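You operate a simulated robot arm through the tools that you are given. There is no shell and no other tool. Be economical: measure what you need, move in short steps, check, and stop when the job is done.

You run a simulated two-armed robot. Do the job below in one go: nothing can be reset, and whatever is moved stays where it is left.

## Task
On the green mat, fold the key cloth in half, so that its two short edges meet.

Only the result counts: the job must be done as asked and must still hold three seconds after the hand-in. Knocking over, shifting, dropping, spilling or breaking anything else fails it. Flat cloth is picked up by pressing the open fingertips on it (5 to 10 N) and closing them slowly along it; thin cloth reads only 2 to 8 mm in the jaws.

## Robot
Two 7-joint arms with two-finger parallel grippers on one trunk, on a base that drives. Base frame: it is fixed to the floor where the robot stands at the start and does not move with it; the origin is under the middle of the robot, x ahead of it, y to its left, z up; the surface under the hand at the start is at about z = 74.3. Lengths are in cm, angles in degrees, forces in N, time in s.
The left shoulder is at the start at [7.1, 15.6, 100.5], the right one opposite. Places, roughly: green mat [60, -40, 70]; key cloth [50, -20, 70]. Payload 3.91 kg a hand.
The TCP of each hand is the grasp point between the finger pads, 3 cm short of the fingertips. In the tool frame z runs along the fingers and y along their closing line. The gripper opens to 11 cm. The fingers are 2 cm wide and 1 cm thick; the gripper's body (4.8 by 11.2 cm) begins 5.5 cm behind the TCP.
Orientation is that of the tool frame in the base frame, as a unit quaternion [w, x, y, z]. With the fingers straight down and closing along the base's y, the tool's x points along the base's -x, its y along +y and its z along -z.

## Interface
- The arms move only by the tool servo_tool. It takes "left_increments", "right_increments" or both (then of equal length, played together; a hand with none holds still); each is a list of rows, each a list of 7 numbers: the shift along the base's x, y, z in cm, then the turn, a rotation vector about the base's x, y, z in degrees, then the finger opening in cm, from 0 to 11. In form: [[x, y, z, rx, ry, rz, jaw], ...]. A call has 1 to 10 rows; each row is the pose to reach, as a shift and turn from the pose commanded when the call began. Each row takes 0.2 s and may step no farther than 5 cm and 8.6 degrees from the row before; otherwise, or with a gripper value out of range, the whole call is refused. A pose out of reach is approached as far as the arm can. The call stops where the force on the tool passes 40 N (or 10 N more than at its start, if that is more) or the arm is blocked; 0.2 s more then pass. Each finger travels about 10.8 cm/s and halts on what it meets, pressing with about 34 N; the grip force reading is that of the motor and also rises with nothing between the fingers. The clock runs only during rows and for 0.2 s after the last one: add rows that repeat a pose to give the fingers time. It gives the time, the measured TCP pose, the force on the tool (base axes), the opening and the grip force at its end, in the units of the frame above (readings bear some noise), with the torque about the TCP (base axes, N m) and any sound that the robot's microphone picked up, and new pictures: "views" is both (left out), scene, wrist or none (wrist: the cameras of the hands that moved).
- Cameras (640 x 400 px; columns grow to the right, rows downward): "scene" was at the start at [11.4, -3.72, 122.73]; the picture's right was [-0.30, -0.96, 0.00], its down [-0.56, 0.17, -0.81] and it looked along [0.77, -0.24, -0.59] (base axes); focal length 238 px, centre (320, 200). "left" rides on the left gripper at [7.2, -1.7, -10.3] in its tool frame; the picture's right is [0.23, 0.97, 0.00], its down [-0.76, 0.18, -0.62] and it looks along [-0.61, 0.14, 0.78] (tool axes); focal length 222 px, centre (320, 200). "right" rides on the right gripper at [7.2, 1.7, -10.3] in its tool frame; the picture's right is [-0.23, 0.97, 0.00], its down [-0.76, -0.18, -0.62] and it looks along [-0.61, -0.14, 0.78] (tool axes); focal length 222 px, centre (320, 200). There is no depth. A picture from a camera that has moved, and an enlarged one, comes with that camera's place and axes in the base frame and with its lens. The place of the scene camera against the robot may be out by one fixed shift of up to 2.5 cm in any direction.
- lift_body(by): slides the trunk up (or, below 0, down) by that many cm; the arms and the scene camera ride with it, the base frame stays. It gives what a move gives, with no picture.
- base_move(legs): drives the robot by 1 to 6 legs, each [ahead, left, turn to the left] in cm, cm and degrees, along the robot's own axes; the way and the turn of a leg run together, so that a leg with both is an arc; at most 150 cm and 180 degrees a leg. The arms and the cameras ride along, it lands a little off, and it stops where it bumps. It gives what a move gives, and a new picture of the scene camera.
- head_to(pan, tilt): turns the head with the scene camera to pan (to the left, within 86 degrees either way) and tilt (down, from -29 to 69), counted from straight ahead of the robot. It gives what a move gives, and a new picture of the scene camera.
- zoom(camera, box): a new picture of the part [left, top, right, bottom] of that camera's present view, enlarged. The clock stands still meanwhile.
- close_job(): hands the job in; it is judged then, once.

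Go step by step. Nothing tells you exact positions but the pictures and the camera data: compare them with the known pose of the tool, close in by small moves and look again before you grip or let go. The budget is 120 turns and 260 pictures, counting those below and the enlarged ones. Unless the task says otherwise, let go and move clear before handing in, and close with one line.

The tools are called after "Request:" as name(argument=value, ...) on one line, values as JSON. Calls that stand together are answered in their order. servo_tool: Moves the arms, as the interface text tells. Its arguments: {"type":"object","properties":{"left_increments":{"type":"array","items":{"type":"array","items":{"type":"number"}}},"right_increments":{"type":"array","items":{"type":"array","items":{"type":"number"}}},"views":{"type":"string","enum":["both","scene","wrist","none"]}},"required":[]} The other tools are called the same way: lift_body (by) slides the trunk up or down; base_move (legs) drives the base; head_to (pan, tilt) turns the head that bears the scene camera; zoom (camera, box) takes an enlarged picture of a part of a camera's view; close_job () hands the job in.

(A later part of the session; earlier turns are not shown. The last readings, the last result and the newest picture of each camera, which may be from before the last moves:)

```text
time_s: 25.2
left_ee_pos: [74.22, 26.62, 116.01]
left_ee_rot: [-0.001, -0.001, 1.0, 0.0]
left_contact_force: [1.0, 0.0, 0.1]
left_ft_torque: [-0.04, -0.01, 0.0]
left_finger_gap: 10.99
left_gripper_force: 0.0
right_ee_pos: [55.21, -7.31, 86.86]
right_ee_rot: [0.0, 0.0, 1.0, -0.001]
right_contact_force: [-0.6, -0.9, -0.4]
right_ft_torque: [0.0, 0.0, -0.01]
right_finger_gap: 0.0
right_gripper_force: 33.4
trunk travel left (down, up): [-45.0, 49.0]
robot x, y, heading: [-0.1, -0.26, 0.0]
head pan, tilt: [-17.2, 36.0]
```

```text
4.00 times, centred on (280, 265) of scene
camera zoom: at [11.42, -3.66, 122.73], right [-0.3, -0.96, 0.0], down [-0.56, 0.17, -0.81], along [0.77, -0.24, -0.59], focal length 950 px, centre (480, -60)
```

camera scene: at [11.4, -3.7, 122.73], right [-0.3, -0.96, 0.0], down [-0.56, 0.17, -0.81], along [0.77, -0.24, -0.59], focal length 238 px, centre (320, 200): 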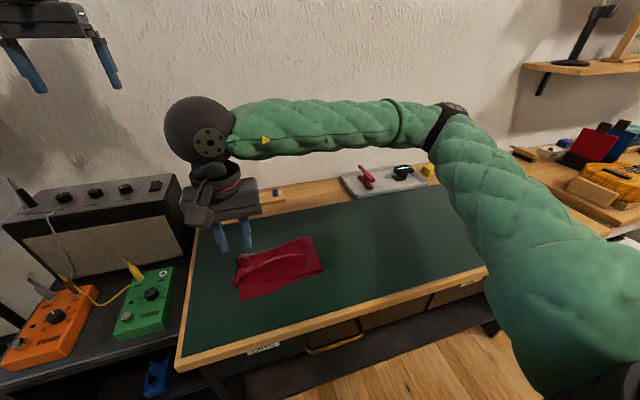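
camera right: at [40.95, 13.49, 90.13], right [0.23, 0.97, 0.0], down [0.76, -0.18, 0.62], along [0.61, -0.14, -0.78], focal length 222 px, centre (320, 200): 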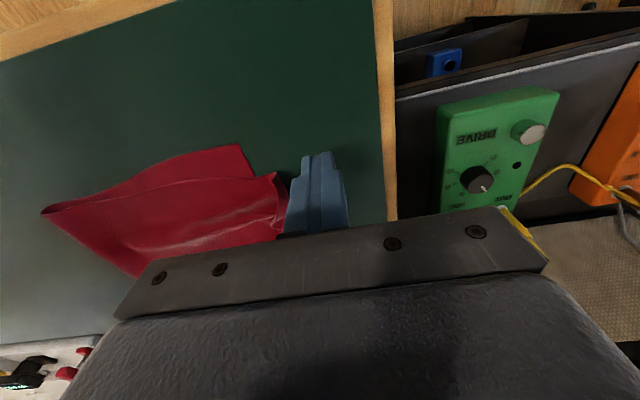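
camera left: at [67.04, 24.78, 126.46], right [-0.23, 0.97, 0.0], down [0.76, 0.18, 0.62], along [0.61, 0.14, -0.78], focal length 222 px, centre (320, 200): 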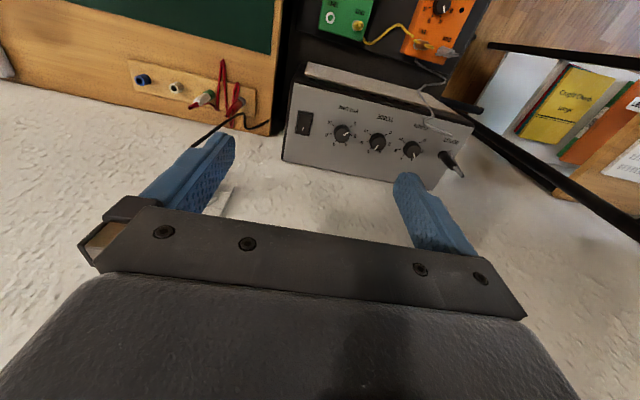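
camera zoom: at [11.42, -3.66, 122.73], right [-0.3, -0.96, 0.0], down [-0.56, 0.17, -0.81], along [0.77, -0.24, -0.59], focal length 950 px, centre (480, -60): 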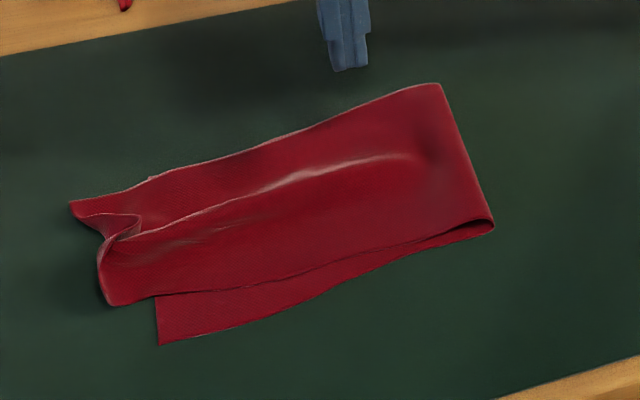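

D is at about (50.1, 8.6) and C at (57.9, 11.0), with a small wrinkle between them. D has to go to (46.6, 5.9) and C to (58.9, 6.2), so I'll pinch each corner, lift slightly and set it in place. D comes first.

Request:
servo_tool(right_increments=[[-1, 4, 0, 0, 0, 0, 2.6], [-2, 8.5, -1, 0, 0, 0, 2.6], [-3.5, 12.5, -2, 0, 0, 0, 2.6], [-4.2, 14.8, -5, 0, 0, 0, 2.6], [-4.2, 14.8, -7, 0, 0, 0, 2.6], [-4.2, 14.8, -7, 0, 0, 0, 2.6]], views="none")

Request:
zoom(camera="right", box=[160, 0, 480, 200])

Request:
zoom(camera="scene", box=[190, 215, 330, 315])

```text
time_s: 26.6
left_ee_pos: [74.07, 26.5, 116.09]
left_ee_rot: [0.0, 0.0, 1.0, 0.0]
left_contact_force: [-0.9, 0.3, 0.7]
left_ft_torque: [0.0, 0.03, 0.01]
left_finger_gap: 11.04
left_gripper_force: 0.0
right_ee_pos: [51.01, 7.36, 79.94]
right_ee_rot: [0.0, 0.0, 1.0, 0.0]
right_contact_force: [-0.5, 0.4, 0.3]
right_ft_torque: [-0.02, 0.0, 0.0]
right_finger_gap: 2.57
right_gripper_force: 0.1
trunk travel left (down, up): [-45.0, 49.0]
robot x, y, heading: [-0.32, -0.06, 0.0]
head pan, tilt: [-17.2, 36.0]
```

```text
2.00 times, centred on (320, 100) of right
camera zoom: at [43.8, 9.11, 90.14], right [0.23, 0.97, 0.0], down [0.76, -0.18, 0.62], along [0.61, -0.14, -0.78], focal length 444 px, centre (320, 400)
```

zoom: 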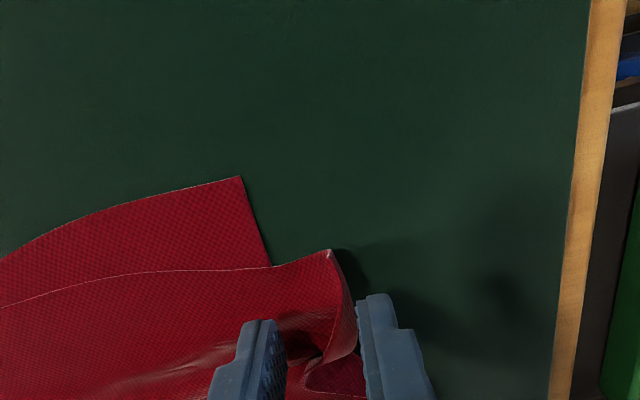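

```text
4.00 times, centred on (260, 265) of scene
camera zoom: at [11.4, -3.67, 122.73], right [-0.3, -0.96, 0.0], down [-0.56, 0.17, -0.81], along [0.77, -0.24, -0.59], focal length 950 px, centre (560, -60)
```

zoom: 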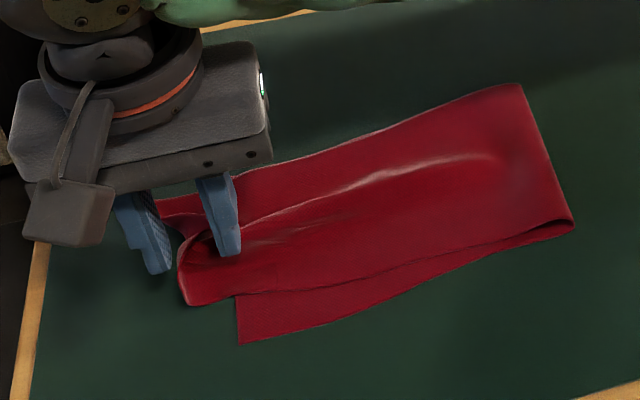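

The fingers straddle D's edge. I go down, press lightly, close slowly and lift 2 cm.

Request:
servo_tool(right_increments=[[-0.8, 0, -1.5, 0, 0, 0, 2.6], [-0.8, 0, -2.4, 0, 0, 0, 2.6], [-0.8, 0, -2.6, 0, 0, 0, 2.6], [-0.8, 0, -2.62, 0, 0, 0, 2.2], [-0.8, 0, -2.62, 0, 0, 0, 1.7], [-0.8, 0, -2.62, 0, 0, 0, 1.2], [-0.8, 0, -2.62, 0, 0, 0, 0.7], [-0.8, 0, -2.62, 0, 0, 0, 0.2], [-0.8, 0, -2.62, 0, 0, 0, 0], [-0.8, 0, -2.62, 0, 0, 0, 0]], views="wrist")

```text
time_s: 28.8
left_ee_pos: [73.96, 26.54, 116.05]
left_ee_rot: [0.0, -0.001, 1.0, 0.0]
left_contact_force: [1.1, 1.3, -0.1]
left_ft_torque: [-0.04, 0.02, -0.02]
left_finger_gap: 10.99
left_gripper_force: 0.0
right_ee_pos: [50.08, 7.19, 77.39]
right_ee_rot: [0.0, 0.0, 1.0, 0.0]
right_contact_force: [1.7, -6.7, 26.3]
right_ft_torque: [-0.37, -0.09, 0.01]
right_finger_gap: 0.22
right_gripper_force: 33.9
trunk travel left (down, up): [-45.0, 49.0]
robot x, y, heading: [-0.44, 0.03, -0.2]
head pan, tilt: [-17.2, 36.0]
camera right: at [42.93, 9.11, 87.59], right [0.23, 0.97, 0.0], down [0.76, -0.18, 0.62], along [0.61, -0.14, -0.78], focal length 222 px, centre (320, 200)
```

right: 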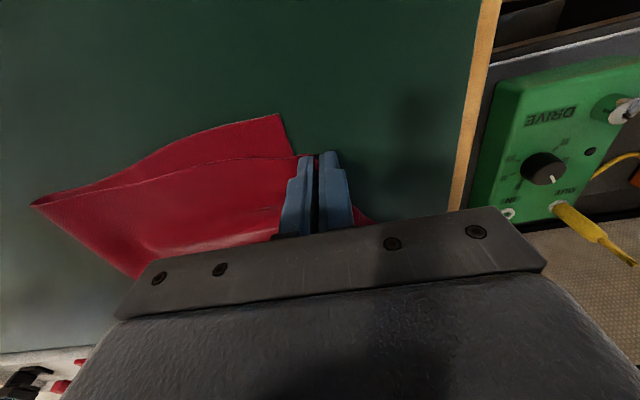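

D is held. I lift it, move it (-2.8, -2.2), lower and release.

Request:
servo_tool(right_increments=[[0, 0, 1.2, 0, 0, 0, 0], [0, 0, 2.5, 0, 0, 0, 0], [-1.2, -1, 3, 0, 0, 0, 0], [-2.8, -2.2, 3, 0, 0, 0, 0], [-2.8, -2.2, 1.5, 0, 0, 0, 0], [-2.8, -2.2, 0.3, 0, 0, 0, 0], [-2.8, -2.2, 0.3, 0, 0, 0, 0.8], [-2.8, -2.2, 0.3, 0, 0, 0, 1.8], [-2.8, -2.2, 2.5, 0, 0, 0, 1.8], [-2.8, -2.2, 5, 0, 0, 0, 1.8]], views="wrist")

Request:
zoom(camera="scene", box=[190, 215, 330, 315])

```text
time_s: 31.0
left_ee_pos: [74.13, 26.67, 115.91]
left_ee_rot: [0.0, 0.0, 1.0, 0.0]
left_contact_force: [0.0, 0.0, -0.7]
left_ft_torque: [0.01, -0.02, 0.03]
left_finger_gap: 11.03
left_gripper_force: 0.1
right_ee_pos: [47.39, 5.12, 82.33]
right_ee_rot: [0.0, 0.0, 1.0, 0.0]
right_contact_force: [-0.6, -0.1, -0.1]
right_ft_torque: [0.0, 0.0, 0.02]
right_finger_gap: 1.8
right_gripper_force: 0.1
trunk travel left (down, up): [-45.0, 49.0]
robot x, y, heading: [0.03, 0.15, -0.0]
head pan, tilt: [-17.2, 36.0]
camera right: at [40.23, 6.94, 92.58], right [0.23, 0.97, 0.0], down [0.76, -0.18, 0.62], along [0.61, -0.14, -0.78], focal length 222 px, centre (320, 200)
```

right: 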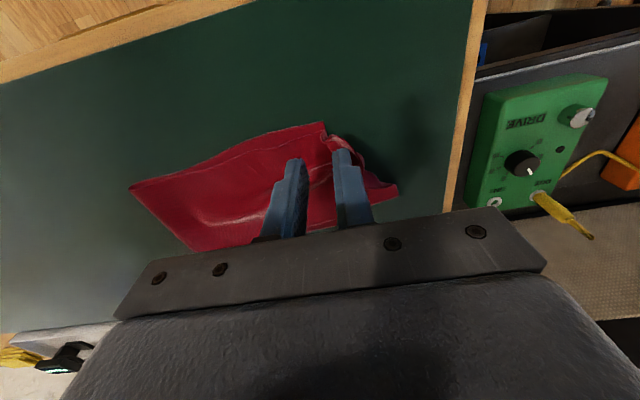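

```text
4.00 times, centred on (260, 265) of scene
camera zoom: at [11.38, -3.69, 122.73], right [-0.3, -0.96, 0.0], down [-0.56, 0.17, -0.81], along [0.77, -0.24, -0.59], focal length 950 px, centre (560, -60)
```

zoom: 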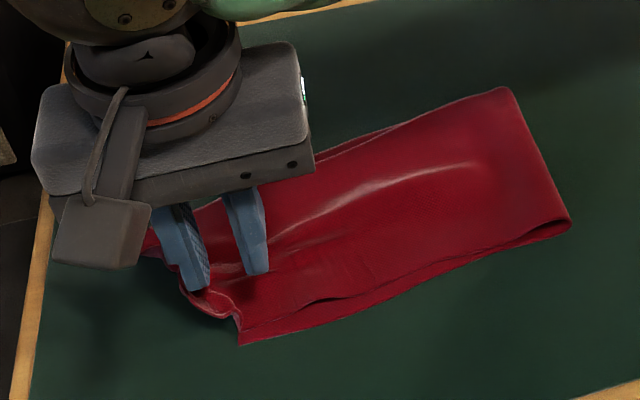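

D is now close to its place. I look from the observation pose again.

Request:
servo_tool(right_increments=[[0, 0, 3, 0, 0, 0, 0], [2, -3.5, 4.5, 0, 0, 0, 0], [4, -7, 4.5, 0, 0, 0, 0], [6, -10.5, 4.5, 0, 0, 0, 0], [7.5, -13, 4.5, 0, 0, 0, 0], [7.5, -13, 4.5, 0, 0, 0, 0]], views="none")

Request:
zoom(camera="right", box=[240, 0, 560, 200])

Request:
zoom(camera="scene", box=[210, 215, 350, 315])

```text
time_s: 32.4
left_ee_pos: [74.12, 26.6, 116.01]
left_ee_rot: [0.001, 0.0, 1.0, -0.001]
left_contact_force: [-0.8, -0.6, 0.3]
left_ft_torque: [-0.02, 0.01, 0.0]
left_finger_gap: 10.99
left_gripper_force: 0.0
right_ee_pos: [54.77, -7.94, 86.84]
right_ee_rot: [-0.001, 0.0, 1.0, 0.0]
right_contact_force: [0.1, 0.5, 1.0]
right_ft_torque: [-0.03, 0.01, 0.02]
right_finger_gap: 0.01
right_gripper_force: 34.0
trunk travel left (down, up): [-45.0, 49.0]
robot x, y, heading: [-0.15, 0.18, 0.1]
head pan, tilt: [-17.2, 36.0]
```

```text
2.00 times, centred on (400, 100) of right
camera zoom: at [47.69, -6.08, 97.07], right [0.23, 0.97, 0.0], down [0.76, -0.18, 0.62], along [0.61, -0.14, -0.78], focal length 444 px, centre (160, 400)
```

zoom: 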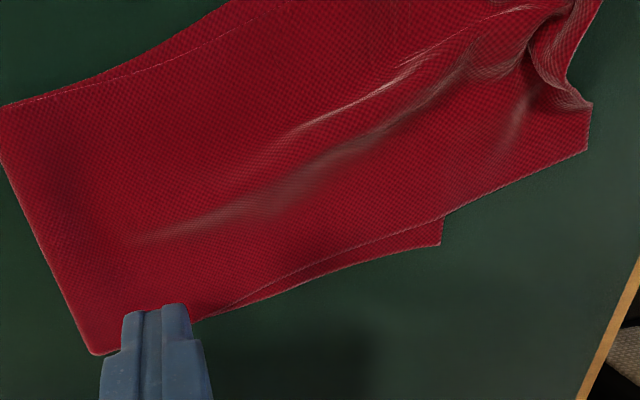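

```text
4.00 times, centred on (280, 265) of scene
camera zoom: at [11.4, -3.68, 122.73], right [-0.3, -0.96, 0.0], down [-0.56, 0.17, -0.81], along [0.77, -0.24, -0.59], focal length 950 px, centre (480, -60)
```

zoom: 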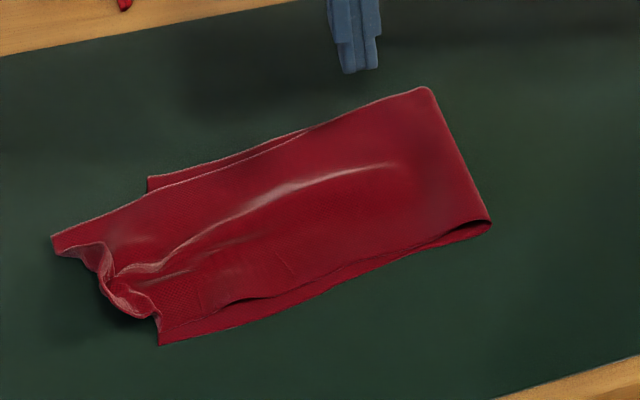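

C is at about (55.7, 11.7) and its target A is at (58.8, 6.1). I go to C and straddle its edge.

Request:
servo_tool(right_increments=[[0, 4.5, 0, 0, 0, 0, 1], [0, 9, 0, 0, 0, 0, 2.6], [0, 13.5, 0, 0, 0, 0, 2.6], [0, 18, 0, 0, 0, 0, 2.6], [0, 18.3, -4, 0, 0, 0, 2.6], [0, 18.3, -7.5, 0, 0, 0, 2.6], [0, 18.3, -7.5, 0, 0, 0, 2.6]], views="none")

Request:
zoom(camera="right", box=[160, 0, 480, 200])

```text
time_s: 34.0
left_ee_pos: [74.16, 26.52, 116.04]
left_ee_rot: [0.0, 0.0, 1.0, 0.001]
left_contact_force: [-0.9, 0.7, -0.2]
left_ft_torque: [0.0, 0.0, 0.0]
left_finger_gap: 11.01
left_gripper_force: 0.0
right_ee_pos: [54.87, 10.51, 79.33]
right_ee_rot: [0.001, -0.001, 1.0, 0.0]
right_contact_force: [0.4, -0.7, 0.1]
right_ft_torque: [-0.03, -0.02, 0.0]
right_finger_gap: 2.57
right_gripper_force: 0.2
trunk travel left (down, up): [-45.0, 49.0]
robot x, y, heading: [0.43, -0.21, 0.2]
head pan, tilt: [-17.2, 36.0]
```

```text
2.00 times, centred on (320, 100) of right
camera zoom: at [47.63, 12.29, 89.54], right [0.23, 0.97, 0.0], down [0.76, -0.18, 0.62], along [0.61, -0.14, -0.78], focal length 444 px, centre (320, 400)
```

zoom: 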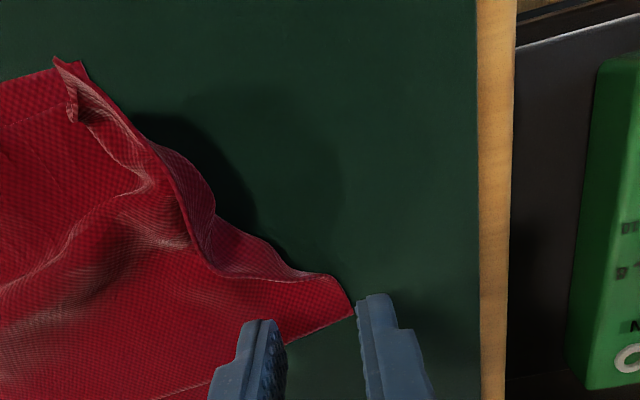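

The fingers straddle corner C well, so I press and close.

Request:
servo_tool(right_increments=[[-0.5, 0, -1, 0, 0, 0, 2.6], [-0.5, 0, -1.85, 0, 0, 0, 2.6], [-0.5, 0, -1.95, 0, 0, 0, 2.6], [-0.5, 0, -1.95, 0, 0, 0, 2.2], [-0.5, 0, -1.95, 0, 0, 0, 1.7], [-0.5, 0, -1.95, 0, 0, 0, 1.2], [-0.5, 0, -1.95, 0, 0, 0, 0.7], [-0.5, 0, -1.95, 0, 0, 0, 0.2], [-0.5, 0, -1.95, 0, 0, 0, 0], [-0.5, 0, -1.95, 0, 0, 0, 0]], views="wrist")

```text
time_s: 36.2
left_ee_pos: [74.03, 26.58, 116.25]
left_ee_rot: [0.0, 0.0, 1.0, 0.0]
left_contact_force: [0.1, 0.1, -0.2]
left_ft_torque: [0.01, -0.02, -0.04]
left_finger_gap: 11.0
left_gripper_force: 0.0
right_ee_pos: [54.36, 10.45, 77.52]
right_ee_rot: [0.0, 0.0, 1.0, 0.0]
right_contact_force: [0.1, -0.3, 7.3]
right_ft_torque: [-0.11, -0.06, -0.03]
right_finger_gap: 0.2
right_gripper_force: 33.7
trunk travel left (down, up): [-45.0, 49.0]
robot x, y, heading: [0.14, 0.04, -0.1]
head pan, tilt: [-17.2, 36.0]
camera right: at [47.15, 12.26, 87.61], right [0.23, 0.97, 0.0], down [0.76, -0.18, 0.62], along [0.61, -0.14, -0.78], focal length 222 px, centre (320, 200)
```

right: 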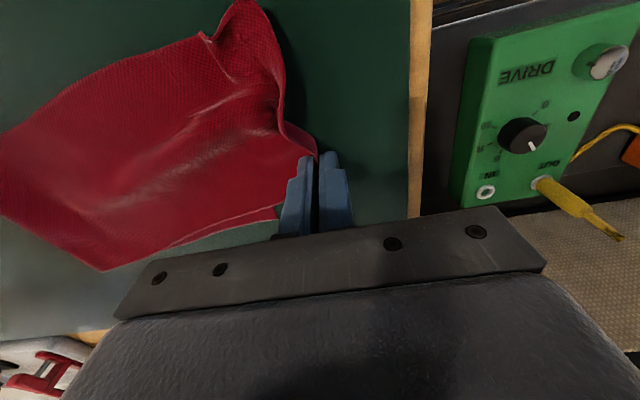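

C is held. I lift it, move it (+3.3, -4.9), lower and release.

Request:
servo_tool(right_increments=[[0, 0, 1.5, 0, 0, 0, 0], [0, 0, 3, 0, 0, 0, 0], [1.5, -2, 4, 0, 0, 0, 0], [3, -4, 4, 0, 0, 0, 0], [3.5, -4.9, 3, 0, 0, 0, 0], [3.5, -4.9, 1.5, 0, 0, 0, 0], [3.5, -4.9, 0.3, 0, 0, 0, 0], [3.5, -4.9, 0.3, 0, 0, 0, 0.8], [3.5, -4.9, 0.3, 0, 0, 0, 1.8], [3.5, -4.9, 3, 0, 0, 0, 1.8]], views="none")

Request:
servo_tool(right_increments=[[0, 0, 3, 0, 0, 0, 0], [0, -3.5, 5, 0, 0, 0, 0], [-1, -7, 6.5, 0, 0, 0, 0], [-2, -10.5, 6.5, 0, 0, 0, 0], [-3, -13, 6.5, 0, 0, 0, 0], [-3, -13, 6.5, 0, 0, 0, 0]], views="none")

Request:
zoom(camera="right", box=[240, 0, 560, 200])

Request:
zoom(camera="scene", box=[210, 215, 350, 315])

```text
time_s: 38.4
left_ee_pos: [73.99, 26.58, 116.11]
left_ee_rot: [-0.001, 0.0, 1.0, 0.0]
left_contact_force: [0.0, 0.2, 0.1]
left_ft_torque: [-0.05, 0.0, 0.03]
left_finger_gap: 11.01
left_gripper_force: 0.2
right_ee_pos: [57.94, 5.62, 80.54]
right_ee_rot: [0.0, 0.0, 1.0, 0.0]
right_contact_force: [-0.5, 0.2, 0.7]
right_ft_torque: [0.03, -0.01, 0.01]
right_finger_gap: 1.83
right_gripper_force: 0.1
trunk travel left (down, up): [-45.0, 49.0]
robot x, y, heading: [0.08, -0.02, -0.2]
head pan, tilt: [-17.2, 36.0]
```

```text
time_s: 39.8
left_ee_pos: [74.04, 26.72, 115.99]
left_ee_rot: [-0.001, 0.002, 1.0, -0.001]
left_contact_force: [-0.2, -0.4, -0.1]
left_ft_torque: [-0.02, 0.0, 0.04]
left_finger_gap: 10.99
left_gripper_force: 0.1
right_ee_pos: [54.99, -7.57, 86.82]
right_ee_rot: [-0.001, 0.0, 1.0, 0.0]
right_contact_force: [-0.1, 0.2, 0.3]
right_ft_torque: [-0.01, -0.01, 0.0]
right_finger_gap: 0.0
right_gripper_force: 33.8
trunk travel left (down, up): [-45.0, 49.0]
robot x, y, heading: [-0.07, -0.23, -0.2]
head pan, tilt: [-17.2, 36.0]
```

```text
2.00 times, centred on (400, 100) of right
camera zoom: at [47.79, -5.69, 97.02], right [0.23, 0.97, 0.0], down [0.76, -0.18, 0.62], along [0.61, -0.14, -0.78], focal length 444 px, centre (160, 400)
```

zoom: 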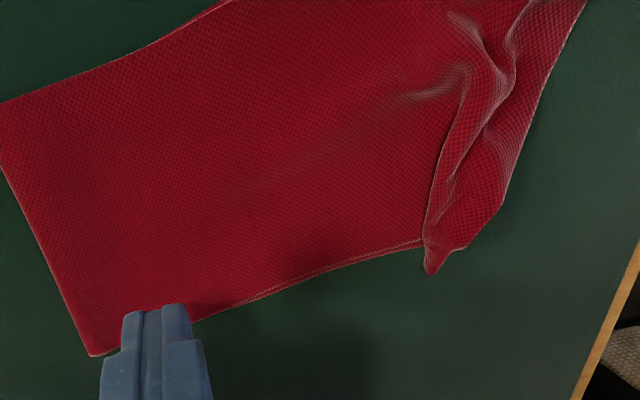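

```text
4.00 times, centred on (280, 265) of scene
camera zoom: at [11.42, -3.68, 122.73], right [-0.3, -0.96, 0.0], down [-0.56, 0.17, -0.81], along [0.77, -0.24, -0.59], focal length 950 px, centre (480, -60)
```

zoom: 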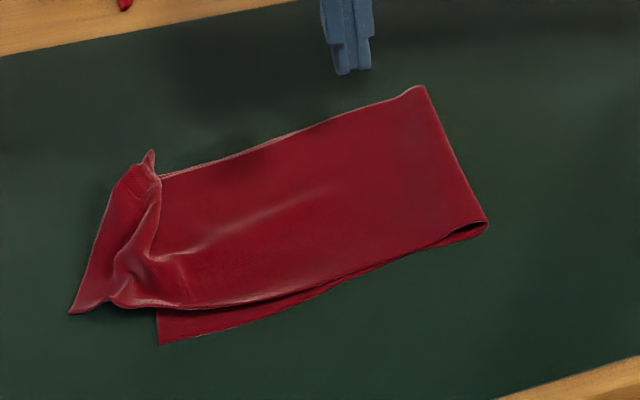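

C sits near its target but the spare length (~4 cm) is bunched at this end, because the crease is at y = -13.7 instead of about -16. I'll pinch the top layer mid-way and pull it toward the crease, so that the edge draws back and the crease moves out.

Request:
servo_tool(right_increments=[[-2, 1.5, -3, 0, 0, 0, 3], [-3.5, 2.5, -7, 0, 0, 0, 3], [-3.5, 2.5, -9, 0, 0, 0, 3], [-3.5, 2.5, -9.35, 0, 0, 0, 3], [-3.5, 2.5, -9.35, 0, 0, 0, 2.5], [-3.5, 2.5, -9.35, 0, 0, 0, 2], [-3.5, 2.5, -9.35, 0, 0, 0, 1.5], [-3.5, 2.5, -9.35, 0, 0, 0, 1]], views="wrist")

```text
time_s: 41.6
left_ee_pos: [74.13, 26.67, 116.03]
left_ee_rot: [0.0, 0.001, 1.0, 0.0]
left_contact_force: [0.1, 0.7, -0.9]
left_ft_torque: [-0.03, 0.02, 0.0]
left_finger_gap: 11.0
left_gripper_force: 0.0
right_ee_pos: [51.28, -4.94, 77.61]
right_ee_rot: [0.0, -0.001, 1.0, 0.001]
right_contact_force: [-0.2, 0.8, 0.5]
right_ft_torque: [-0.01, 0.02, -0.03]
right_finger_gap: 0.99
right_gripper_force: 0.1
trunk travel left (down, up): [-45.0, 49.0]
robot x, y, heading: [0.24, 0.03, 0.1]
head pan, tilt: [-17.2, 36.0]
camera right: at [44.19, -3.15, 87.78], right [0.23, 0.97, 0.0], down [0.76, -0.18, 0.62], along [0.61, -0.14, -0.78], focal length 222 px, centre (320, 200)
```

right: 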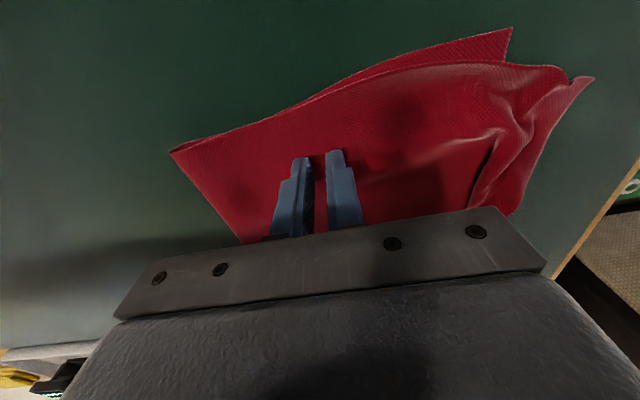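

There is no contact yet, so I reopen, press lower, then close.

Request:
servo_tool(right_increments=[[0, 0, 0, 0, 0, 0, 2], [0, 0, 0, 0, 0, 0, 3], [0, 0, -0.25, 0, 0, 0, 3], [0, 0, -0.25, 0, 0, 0, 2.5], [0, 0, -0.25, 0, 0, 0, 2], [0, 0, -0.25, 0, 0, 0, 1.5], [0, 0, -0.25, 0, 0, 0, 1]], views="wrist")

```text
time_s: 43.2
left_ee_pos: [73.87, 26.6, 116.04]
left_ee_rot: [0.0, 0.001, 1.0, 0.0]
left_contact_force: [0.3, 0.2, -0.4]
left_ft_torque: [0.04, 0.01, -0.03]
left_finger_gap: 11.0
left_gripper_force: 0.0
right_ee_pos: [51.31, -4.88, 77.51]
right_ee_rot: [0.001, 0.0, 1.0, 0.0]
right_contact_force: [1.7, 0.1, 31.1]
right_ft_torque: [-0.03, -0.07, 0.02]
right_finger_gap: 0.5
right_gripper_force: 0.1
trunk travel left (down, up): [-45.0, 49.0]
robot x, y, heading: [-0.12, -0.04, -0.2]
head pan, tilt: [-17.2, 36.0]
camera right: at [44.1, -3.12, 87.62], right [0.23, 0.97, 0.0], down [0.76, -0.18, 0.62], along [0.61, -0.14, -0.78], focal length 222 px, centre (320, 200)
```

right: 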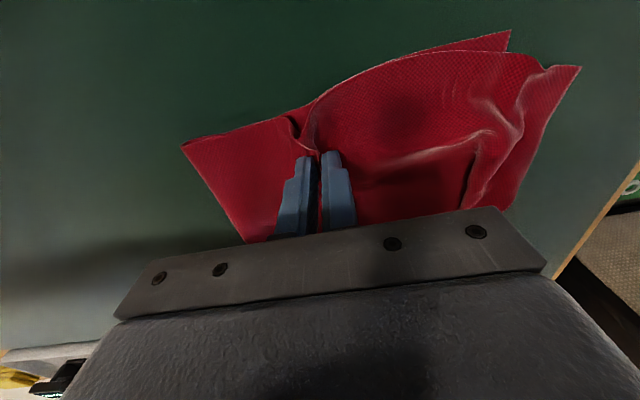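

Request:
servo_tool(right_increments=[[0, 0, 0.05, 0, 0, 0, 0.5], [0, 0, 0.05, 0, 0, 0, 0], [0, 0, 0.1, 0, 0, 0, 0], [0, 0, 0.1, 0, 0, 0, 0], [0, 0, 1, 0, 0, 0, 0], [0, 0, 2, 0, 0, 0, 0], [0, 0, 2, 0, 0, 0, 0]], views="wrist")

Request:
zoom(camera="scene", box=[210, 215, 350, 315])

```text
time_s: 44.8
left_ee_pos: [74.12, 26.61, 116.06]
left_ee_rot: [0.0, 0.0, 1.0, 0.0]
left_contact_force: [-0.6, -0.3, 0.1]
left_ft_torque: [-0.03, 0.02, 0.03]
left_finger_gap: 11.0
left_gripper_force: 0.0
right_ee_pos: [51.44, -4.95, 79.16]
right_ee_rot: [0.0, -0.001, 1.0, 0.0]
right_contact_force: [0.1, 0.2, 1.0]
right_ft_torque: [0.0, 0.05, 0.01]
right_finger_gap: 0.18
right_gripper_force: 34.3
trunk travel left (down, up): [-45.0, 49.0]
robot x, y, heading: [-0.01, -0.17, 0.0]
head pan, tilt: [-17.2, 36.0]
camera right: at [44.15, -3.13, 89.42], right [0.23, 0.97, 0.0], down [0.76, -0.18, 0.62], along [0.61, -0.14, -0.78], focal length 222 px, centre (320, 200)
```

right: 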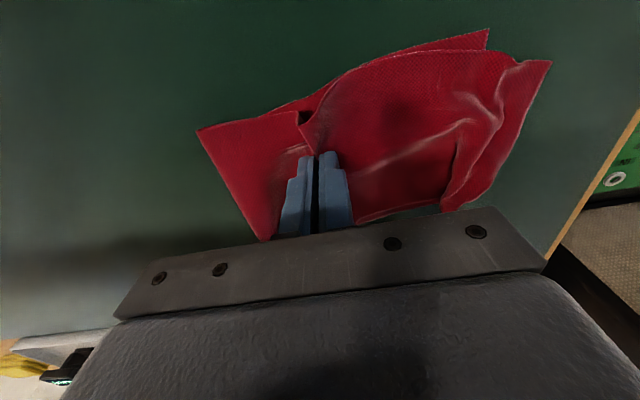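

```text
4.00 times, centred on (280, 265) of scene
camera zoom: at [11.4, -3.7, 122.73], right [-0.3, -0.96, 0.0], down [-0.56, 0.17, -0.81], along [0.77, -0.24, -0.59], focal length 950 px, centre (480, -60)
```

zoom: 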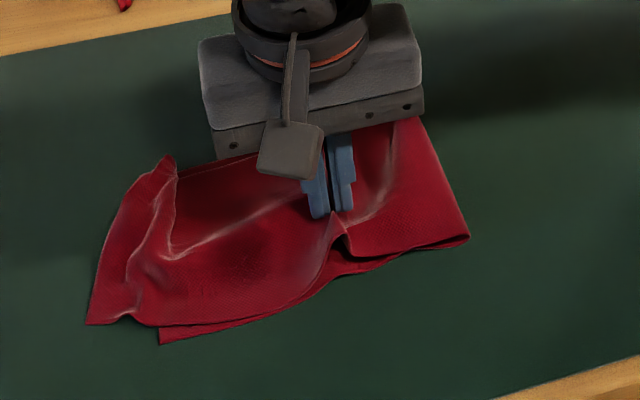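

The top layer alone is held, and bottom corner B has not moved. I drag it toward the crease.

Request:
servo_tool(right_increments=[[-0.2, -1, 0, 0, 0, 0, 0], [-0.4, -2, 0, 0, 0, 0, 0], [-0.6, -3, 0, 0, 0, 0, 0], [-0.8, -4, 0, 0, 0, 0, 0], [-0.8, -4, 0, 0, 0, 0, 0]], views="wrist")

Request:
zoom(camera="scene", box=[210, 215, 350, 315])

```text
time_s: 46.0
left_ee_pos: [74.21, 26.57, 116.15]
left_ee_rot: [0.0, 0.0, 1.0, 0.0]
left_contact_force: [-0.3, -0.3, -0.2]
left_ft_torque: [-0.02, 0.0, 0.0]
left_finger_gap: 11.01
left_gripper_force: 0.0
right_ee_pos: [50.69, -8.84, 79.32]
right_ee_rot: [0.0, 0.0, 1.0, 0.0]
right_contact_force: [-0.2, 0.2, 0.8]
right_ft_torque: [-0.04, 0.03, -0.01]
right_finger_gap: 0.19
right_gripper_force: 34.7
trunk travel left (down, up): [-45.0, 49.0]
robot x, y, heading: [0.27, 0.11, 0.1]
head pan, tilt: [-17.2, 36.0]
camera right: at [43.41, -7.08, 89.44], right [0.23, 0.97, 0.0], down [0.76, -0.18, 0.62], along [0.61, -0.14, -0.78], focal length 222 px, centre (320, 200)
```

right: 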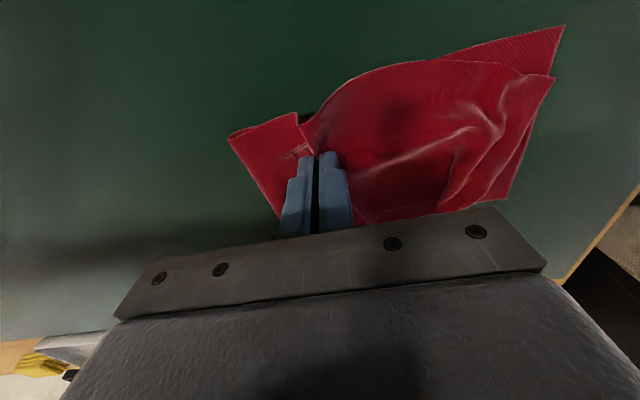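

```text
4.00 times, centred on (280, 265) of scene
camera zoom: at [11.41, -3.68, 122.73], right [-0.3, -0.96, 0.0], down [-0.56, 0.17, -0.81], along [0.77, -0.24, -0.59], focal length 950 px, centre (480, -60)
```

zoom: 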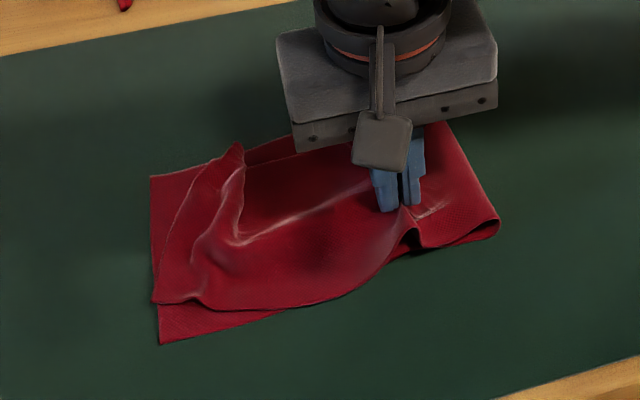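

Excellent: the lower edge stays still and D's y is now right. I release here and inspect.

Request:
servo_tool(right_increments=[[0, -0.7, -0.8, 0, 0, 0, 0], [0, -1.2, -1.2, 0, 0, 0, 0], [0, -1.2, -1.2, 0, 0, 0, 1], [0, -1.2, -1.2, 0, 0, 0, 2], [0, -1.2, 2, 0, 0, 0, 2], [1, -1.2, 6, 0, 0, 0, 0], [3, -1.2, 9, 0, 0, 0, 0], [3, -1.2, 9, 0, 0, 0, 0]], views="wrist")

Request:
zoom(camera="scene", box=[210, 215, 350, 315])

```text
time_s: 47.8
left_ee_pos: [74.18, 26.53, 116.12]
left_ee_rot: [0.0, -0.001, 1.0, -0.001]
left_contact_force: [-0.4, -0.2, -0.2]
left_ft_torque: [-0.01, 0.0, 0.0]
left_finger_gap: 10.99
left_gripper_force: 0.1
right_ee_pos: [53.62, -10.34, 88.34]
right_ee_rot: [0.0, 0.0, 1.0, 0.0]
right_contact_force: [0.3, -0.6, 0.7]
right_ft_torque: [-0.02, -0.03, 0.01]
right_finger_gap: 0.01
right_gripper_force: 34.7
trunk travel left (down, up): [-45.0, 49.0]
robot x, y, heading: [-0.28, -0.31, 0.1]
head pan, tilt: [-17.2, 36.0]
camera right: at [46.38, -8.33, 98.49], right [0.23, 0.97, 0.0], down [0.76, -0.18, 0.62], along [0.61, -0.14, -0.78], focal length 222 px, centre (320, 200)
```

right: 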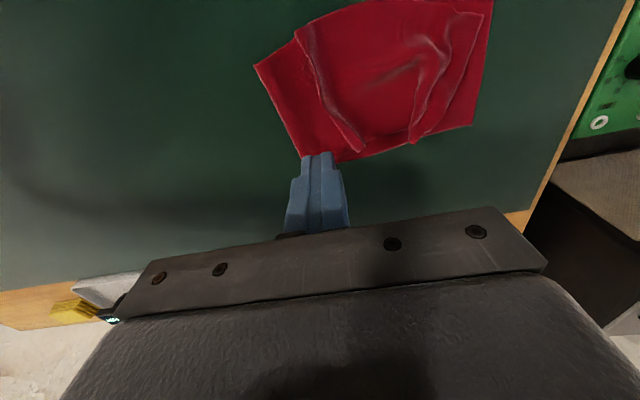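

```text
4.00 times, centred on (280, 265) of scene
camera zoom: at [11.39, -3.72, 122.73], right [-0.3, -0.96, 0.0], down [-0.56, 0.17, -0.81], along [0.77, -0.24, -0.59], focal length 950 px, centre (480, -60)
```

zoom: 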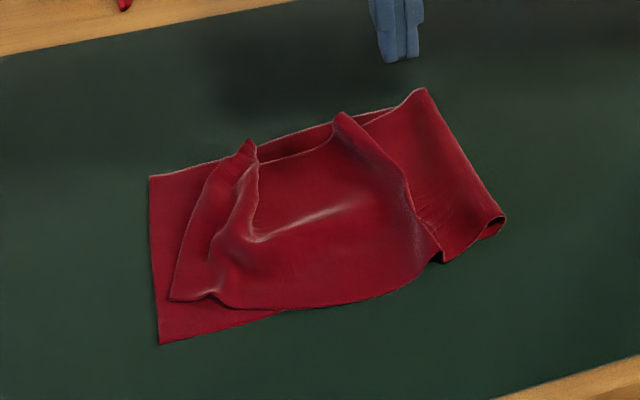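

The slack is now a ridge at y ≈ -8.7 and the crease is at about -14. I pinch the top layer just inside the crease and pull it outward, so the loop rolls out and takes up the ridge.

Request:
servo_tool(right_increments=[[0, -2, -4, 0, 0, 0, 2.2], [0, -2, -8, 0, 0, 0, 2.2], [0, -2, -10.4, 0, 0, 0, 2.2], [0, -2, -10.85, 0, 0, 0, 2.2], [0, -2, -10.95, 0, 0, 0, 1.8], [0, -2, -10.95, 0, 0, 0, 1.4], [0, -2, -10.9, 0, 0, 0, 1], [0, -2, -10.9, 0, 0, 0, 0.5], [0, -2, -10.9, 0, 0, 0, 0], [0, -2, -10.9, 0, 0, 0, 0]], views="wrist")

```text
time_s: 50.0
left_ee_pos: [74.01, 26.69, 116.14]
left_ee_rot: [0.0, 0.0, 1.0, 0.0]
left_contact_force: [0.0, -1.1, 0.1]
left_ft_torque: [0.02, -0.01, -0.04]
left_finger_gap: 11.04
left_gripper_force: 0.1
right_ee_pos: [53.55, -12.09, 77.47]
right_ee_rot: [0.0, -0.001, 1.0, -0.001]
right_contact_force: [1.9, -2.7, 18.1]
right_ft_torque: [-0.08, -0.03, 0.02]
right_finger_gap: 0.16
right_gripper_force: 33.7
trunk travel left (down, up): [-45.0, 49.0]
robot x, y, heading: [-0.12, -0.18, 0.3]
head pan, tilt: [-17.2, 36.0]
camera right: at [46.33, -10.33, 87.64], right [0.23, 0.97, 0.0], down [0.76, -0.18, 0.62], along [0.61, -0.14, -0.78], focal length 222 px, centre (320, 200)
```

right: 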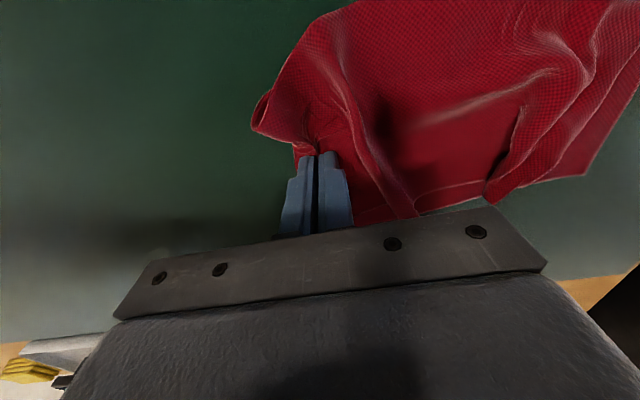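

Gripped near the crease. I lift slightly and pull toward -y.

Request:
servo_tool(right_increments=[[0, 0, 0.8, 0, 0, 0, 0], [0, -1, 1, 0, 0, 0, 0], [0, -2, 1, 0, 0, 0, 0], [0, -3, 1, 0, 0, 0, 0], [0, -3.5, 1, 0, 0, 0, 0], [0, -3.5, 1, 0, 0, 0, 0]], views="wrist")

Request:
zoom(camera="scene", box=[210, 215, 350, 315])

```text
time_s: 51.4
left_ee_pos: [74.17, 26.59, 116.08]
left_ee_rot: [0.0, 0.0, 1.0, 0.0]
left_contact_force: [-0.8, 0.2, 0.5]
left_ft_torque: [0.01, 0.01, -0.02]
left_finger_gap: 10.98
left_gripper_force: 0.1
right_ee_pos: [53.56, -15.74, 78.43]
right_ee_rot: [0.0, 0.0, 1.0, 0.0]
right_contact_force: [0.0, 1.4, -0.4]
right_ft_torque: [0.03, 0.01, 0.06]
right_finger_gap: 0.15
right_gripper_force: 34.2
trunk travel left (down, up): [-45.0, 49.0]
robot x, y, heading: [0.19, -0.07, 0.0]
head pan, tilt: [-17.2, 36.0]
camera right: at [46.36, -13.85, 88.61], right [0.23, 0.97, 0.0], down [0.76, -0.18, 0.62], along [0.61, -0.14, -0.78], focal length 222 px, centre (320, 200)
```

right: 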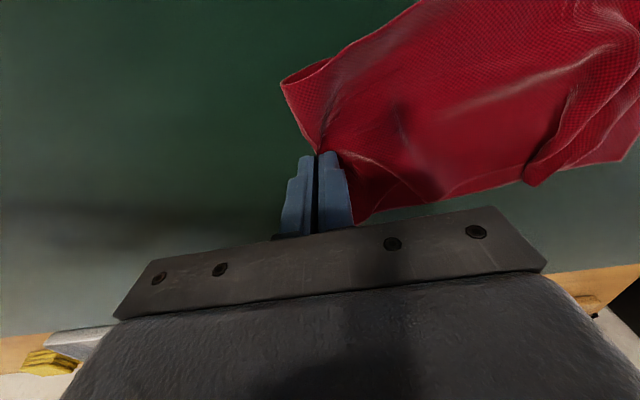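

```text
4.00 times, centred on (280, 265) of scene
camera zoom: at [11.4, -3.7, 122.73], right [-0.3, -0.96, 0.0], down [-0.56, 0.17, -0.81], along [0.77, -0.24, -0.59], focal length 950 px, centre (480, -60)
```

zoom: 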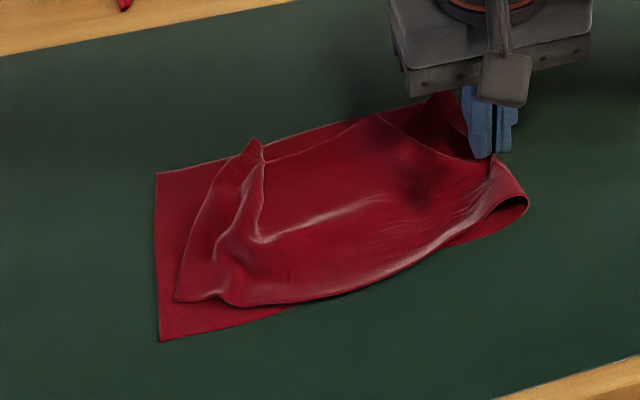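

The ridge is gone and the crease has moved out. I release and inspect.

Request:
servo_tool(right_increments=[[0, 0, -0.7, 0, 0, 0, 0], [0, 0, -0.7, 0, 0, 0, 1], [0, 0, -0.7, 0, 0, 0, 1.8], [0, 0, 2, 0, 0, 0, 1.8], [0, 0, 6, 0, 0, 0, 0], [0, 3, 8.5, 0, 0, 0, 0], [1, 7, 8.5, 0, 0, 0, 0], [1, 7, 8.5, 0, 0, 0, 0]], views="wrist")

Request:
zoom(camera="scene", box=[210, 215, 350, 315])

Request:
zoom(camera="right", box=[240, 0, 560, 200])

```text
time_s: 53.2
left_ee_pos: [74.04, 26.48, 116.16]
left_ee_rot: [0.0, 0.001, 1.0, 0.0]
left_contact_force: [-1.4, 0.0, 0.4]
left_ft_torque: [0.0, 0.01, -0.01]
left_finger_gap: 11.0
left_gripper_force: 0.0
right_ee_pos: [54.68, -8.67, 87.06]
right_ee_rot: [0.0, 0.0, 1.0, 0.0]
right_contact_force: [-0.5, -0.9, 0.0]
right_ft_torque: [0.02, 0.02, -0.02]
right_finger_gap: 0.01
right_gripper_force: 34.2
trunk travel left (down, up): [-45.0, 49.0]
robot x, y, heading: [-0.37, -0.1, 0.1]
head pan, tilt: [-17.2, 36.0]
camera right: at [47.47, -6.9, 97.11], right [0.23, 0.97, 0.0], down [0.76, -0.18, 0.62], along [0.61, -0.14, -0.78], focal length 222 px, centre (320, 200)
```

right: 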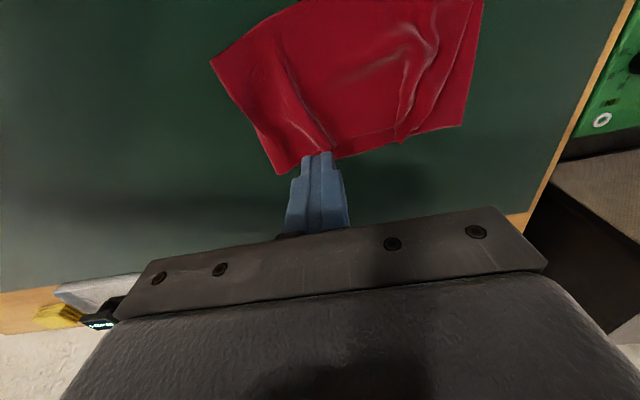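

```text
4.00 times, centred on (280, 265) of scene
camera zoom: at [11.36, -3.75, 122.74], right [-0.3, -0.96, 0.0], down [-0.56, 0.17, -0.81], along [0.77, -0.24, -0.59], focal length 950 px, centre (480, -60)
```

zoom: 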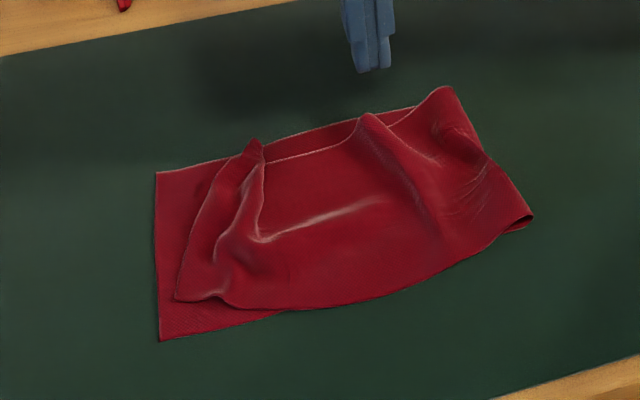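

```text
2.00 times, centred on (400, 100) of right
camera zoom: at [47.47, -6.9, 97.11], right [0.23, 0.97, 0.0], down [0.76, -0.18, 0.62], along [0.61, -0.14, -0.78], focal length 444 px, centre (160, 400)
```

zoom: 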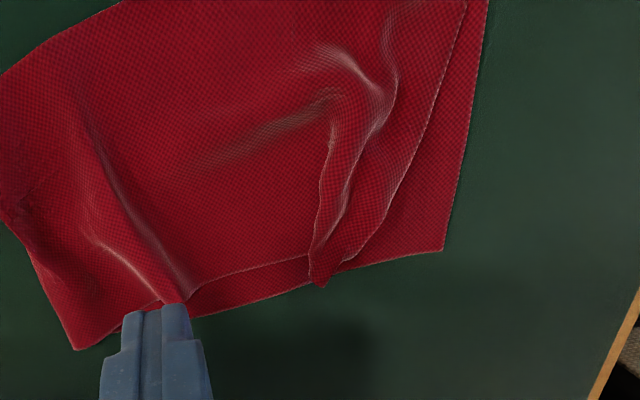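

The crease is now at about y = -16, so both halves can match. C at (59.1, -0.9) has to go out to (58.9, 5.5), and D at (49.2, 4.8) to (46.7, 5.7). I pinch the strip at C first.

Request:
servo_tool(right_increments=[[1.5, 4, 0, 0, 0, 0, 3.2], [3.1, 8.3, -1, 0, 0, 0, 3.2], [3.1, 8.3, -5.5, 0, 0, 0, 3.2], [3.1, 8.3, -8, 0, 0, 0, 3.2], [3.1, 8.3, -8, 0, 0, 0, 3.2]], views="none")

Request:
zoom(camera="right", box=[160, 0, 480, 200])

```text
time_s: 54.4
left_ee_pos: [74.02, 26.6, 116.13]
left_ee_rot: [0.0, 0.0, 1.0, 0.001]
left_contact_force: [0.8, -0.3, 0.0]
left_ft_torque: [-0.02, 0.01, 0.03]
left_finger_gap: 11.0
left_gripper_force: 0.0
right_ee_pos: [57.73, -0.37, 78.79]
right_ee_rot: [0.0, -0.001, 1.0, 0.001]
right_contact_force: [-0.2, -0.3, -0.1]
right_ft_torque: [0.0, -0.03, 0.01]
right_finger_gap: 3.21
right_gripper_force: 0.0
trunk travel left (down, up): [-45.0, 49.0]
robot x, y, heading: [0.07, 0.04, -0.1]
head pan, tilt: [-17.2, 36.0]
```

```text
2.00 times, centred on (320, 100) of right
camera zoom: at [50.47, 1.43, 89.06], right [0.23, 0.97, 0.0], down [0.76, -0.18, 0.62], along [0.61, -0.14, -0.78], focal length 444 px, centre (320, 400)
```

zoom: 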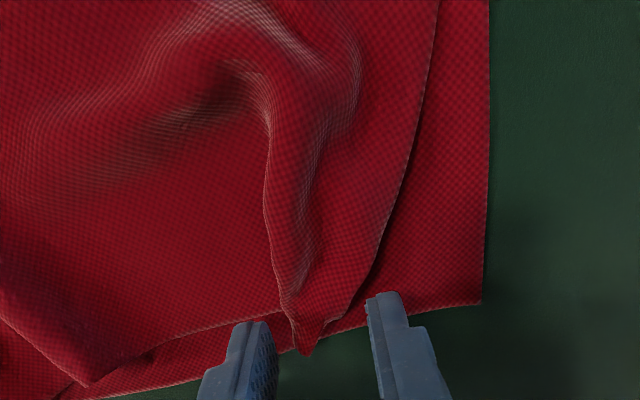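

The strip at C is between the fingers. I lower and close.

Request:
servo_tool(right_increments=[[-0.2, 0, -0.8, 0, 0, 0, 3.2], [-0.2, 0, -1.25, 0, 0, 0, 3.2], [-0.2, 0, -1.25, 0, 0, 0, 2.4], [-0.2, 0, -1.25, 0, 0, 0, 1.6], [-0.2, 0, -1.25, 0, 0, 0, 0.8], [-0.2, 0, -1.25, 0, 0, 0, 0], [-0.2, 0, -1.25, 0, 0, 0, 0], [-0.2, 0, 0.3, 0, 0, 0, 0], [-0.2, 0, 0.3, 0, 0, 0, 0]], views="wrist")

Request:
zoom(camera="scene", box=[210, 215, 350, 315])

```text
time_s: 56.4
left_ee_pos: [74.15, 26.63, 116.0]
left_ee_rot: [0.0, 0.0, 1.0, 0.001]
left_contact_force: [0.8, 0.1, -0.1]
left_ft_torque: [0.02, 0.03, -0.02]
left_finger_gap: 10.96
left_gripper_force: 0.0
right_ee_pos: [57.52, -0.26, 79.24]
right_ee_rot: [-0.001, 0.0, 1.0, 0.0]
right_contact_force: [0.2, -0.1, -0.1]
right_ft_torque: [-0.02, -0.01, 0.0]
right_finger_gap: 0.35
right_gripper_force: 33.7
trunk travel left (down, up): [-45.0, 49.0]
robot x, y, heading: [0.25, 0.08, -0.0]
head pan, tilt: [-17.2, 36.0]
camera right: at [50.33, 1.5, 89.35], right [0.23, 0.97, 0.0], down [0.76, -0.18, 0.62], along [0.61, -0.14, -0.78], focal length 222 px, centre (320, 200)
```

right: 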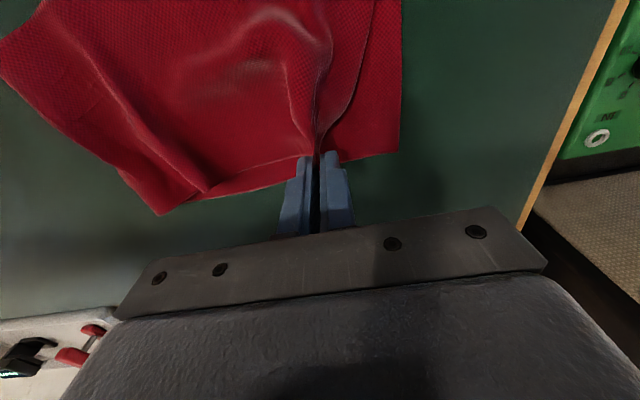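

```text
4.00 times, centred on (280, 265) of scene
camera zoom: at [11.42, -3.71, 122.73], right [-0.3, -0.96, 0.0], down [-0.56, 0.17, -0.81], along [0.77, -0.24, -0.59], focal length 950 px, centre (480, -60)
```

zoom: 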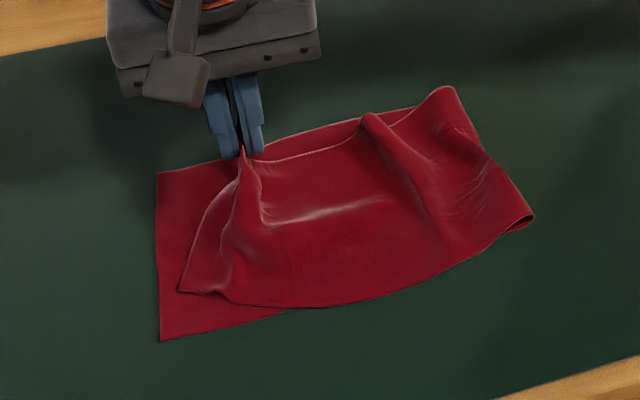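

Held, and the lower layer has not moved. I pull C out toward +y and slightly +x.

Request:
servo_tool(right_increments=[[0.3, 1, 0, 0, 0, 0, 0], [0.6, 2, 0, 0, 0, 0, 0], [0.8, 3, -0.2, 0, 0, 0, 0], [1, 4, -0.4, 0, 0, 0, 0], [1, 4.5, -0.8, 0, 0, 0, 0], [1, 4.5, -0.8, 0, 0, 0, 0]], views="wrist")

Request:
zoom(camera="scene", box=[210, 215, 350, 315])

```text
time_s: 57.8
left_ee_pos: [74.13, 26.69, 116.02]
left_ee_rot: [0.0, 0.0, 1.0, 0.0]
left_contact_force: [0.1, -0.3, 0.2]
left_ft_torque: [0.0, 0.0, -0.01]
left_finger_gap: 11.03
left_gripper_force: 0.0
right_ee_pos: [58.47, 4.18, 78.49]
right_ee_rot: [0.0, 0.0, 1.0, 0.0]
right_contact_force: [-0.6, -0.4, 0.7]
right_ft_torque: [0.0, 0.01, -0.02]
right_finger_gap: 0.3
right_gripper_force: 33.8
trunk travel left (down, up): [-45.0, 49.0]
robot x, y, heading: [0.05, -0.0, -0.0]
head pan, tilt: [-17.2, 36.0]
camera right: at [51.3, 5.99, 88.58], right [0.23, 0.97, 0.0], down [0.76, -0.18, 0.62], along [0.61, -0.14, -0.78], focal length 222 px, centre (320, 200)
```

right: 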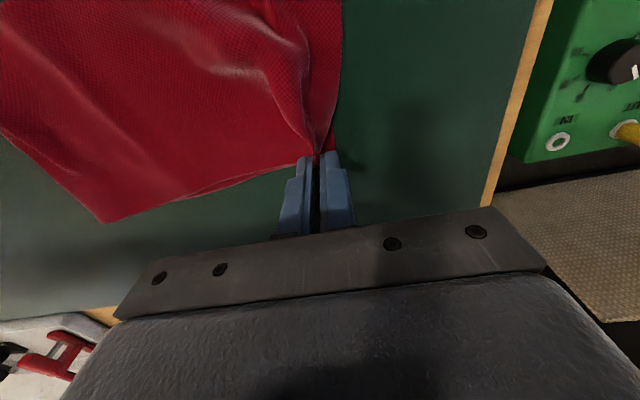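

```text
4.00 times, centred on (280, 265) of scene
camera zoom: at [11.4, -3.7, 122.73], right [-0.3, -0.96, 0.0], down [-0.56, 0.17, -0.81], along [0.77, -0.24, -0.59], focal length 950 px, centre (480, -60)
```

zoom: 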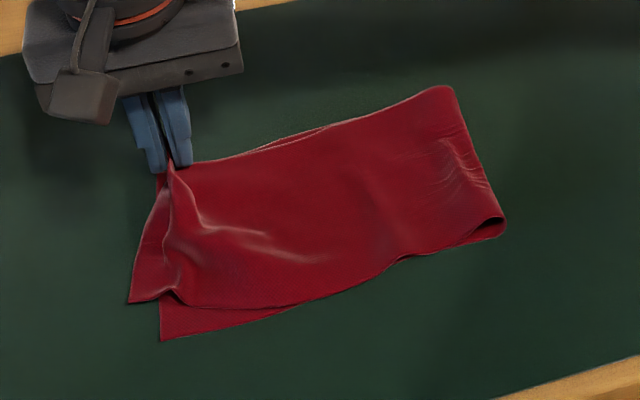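

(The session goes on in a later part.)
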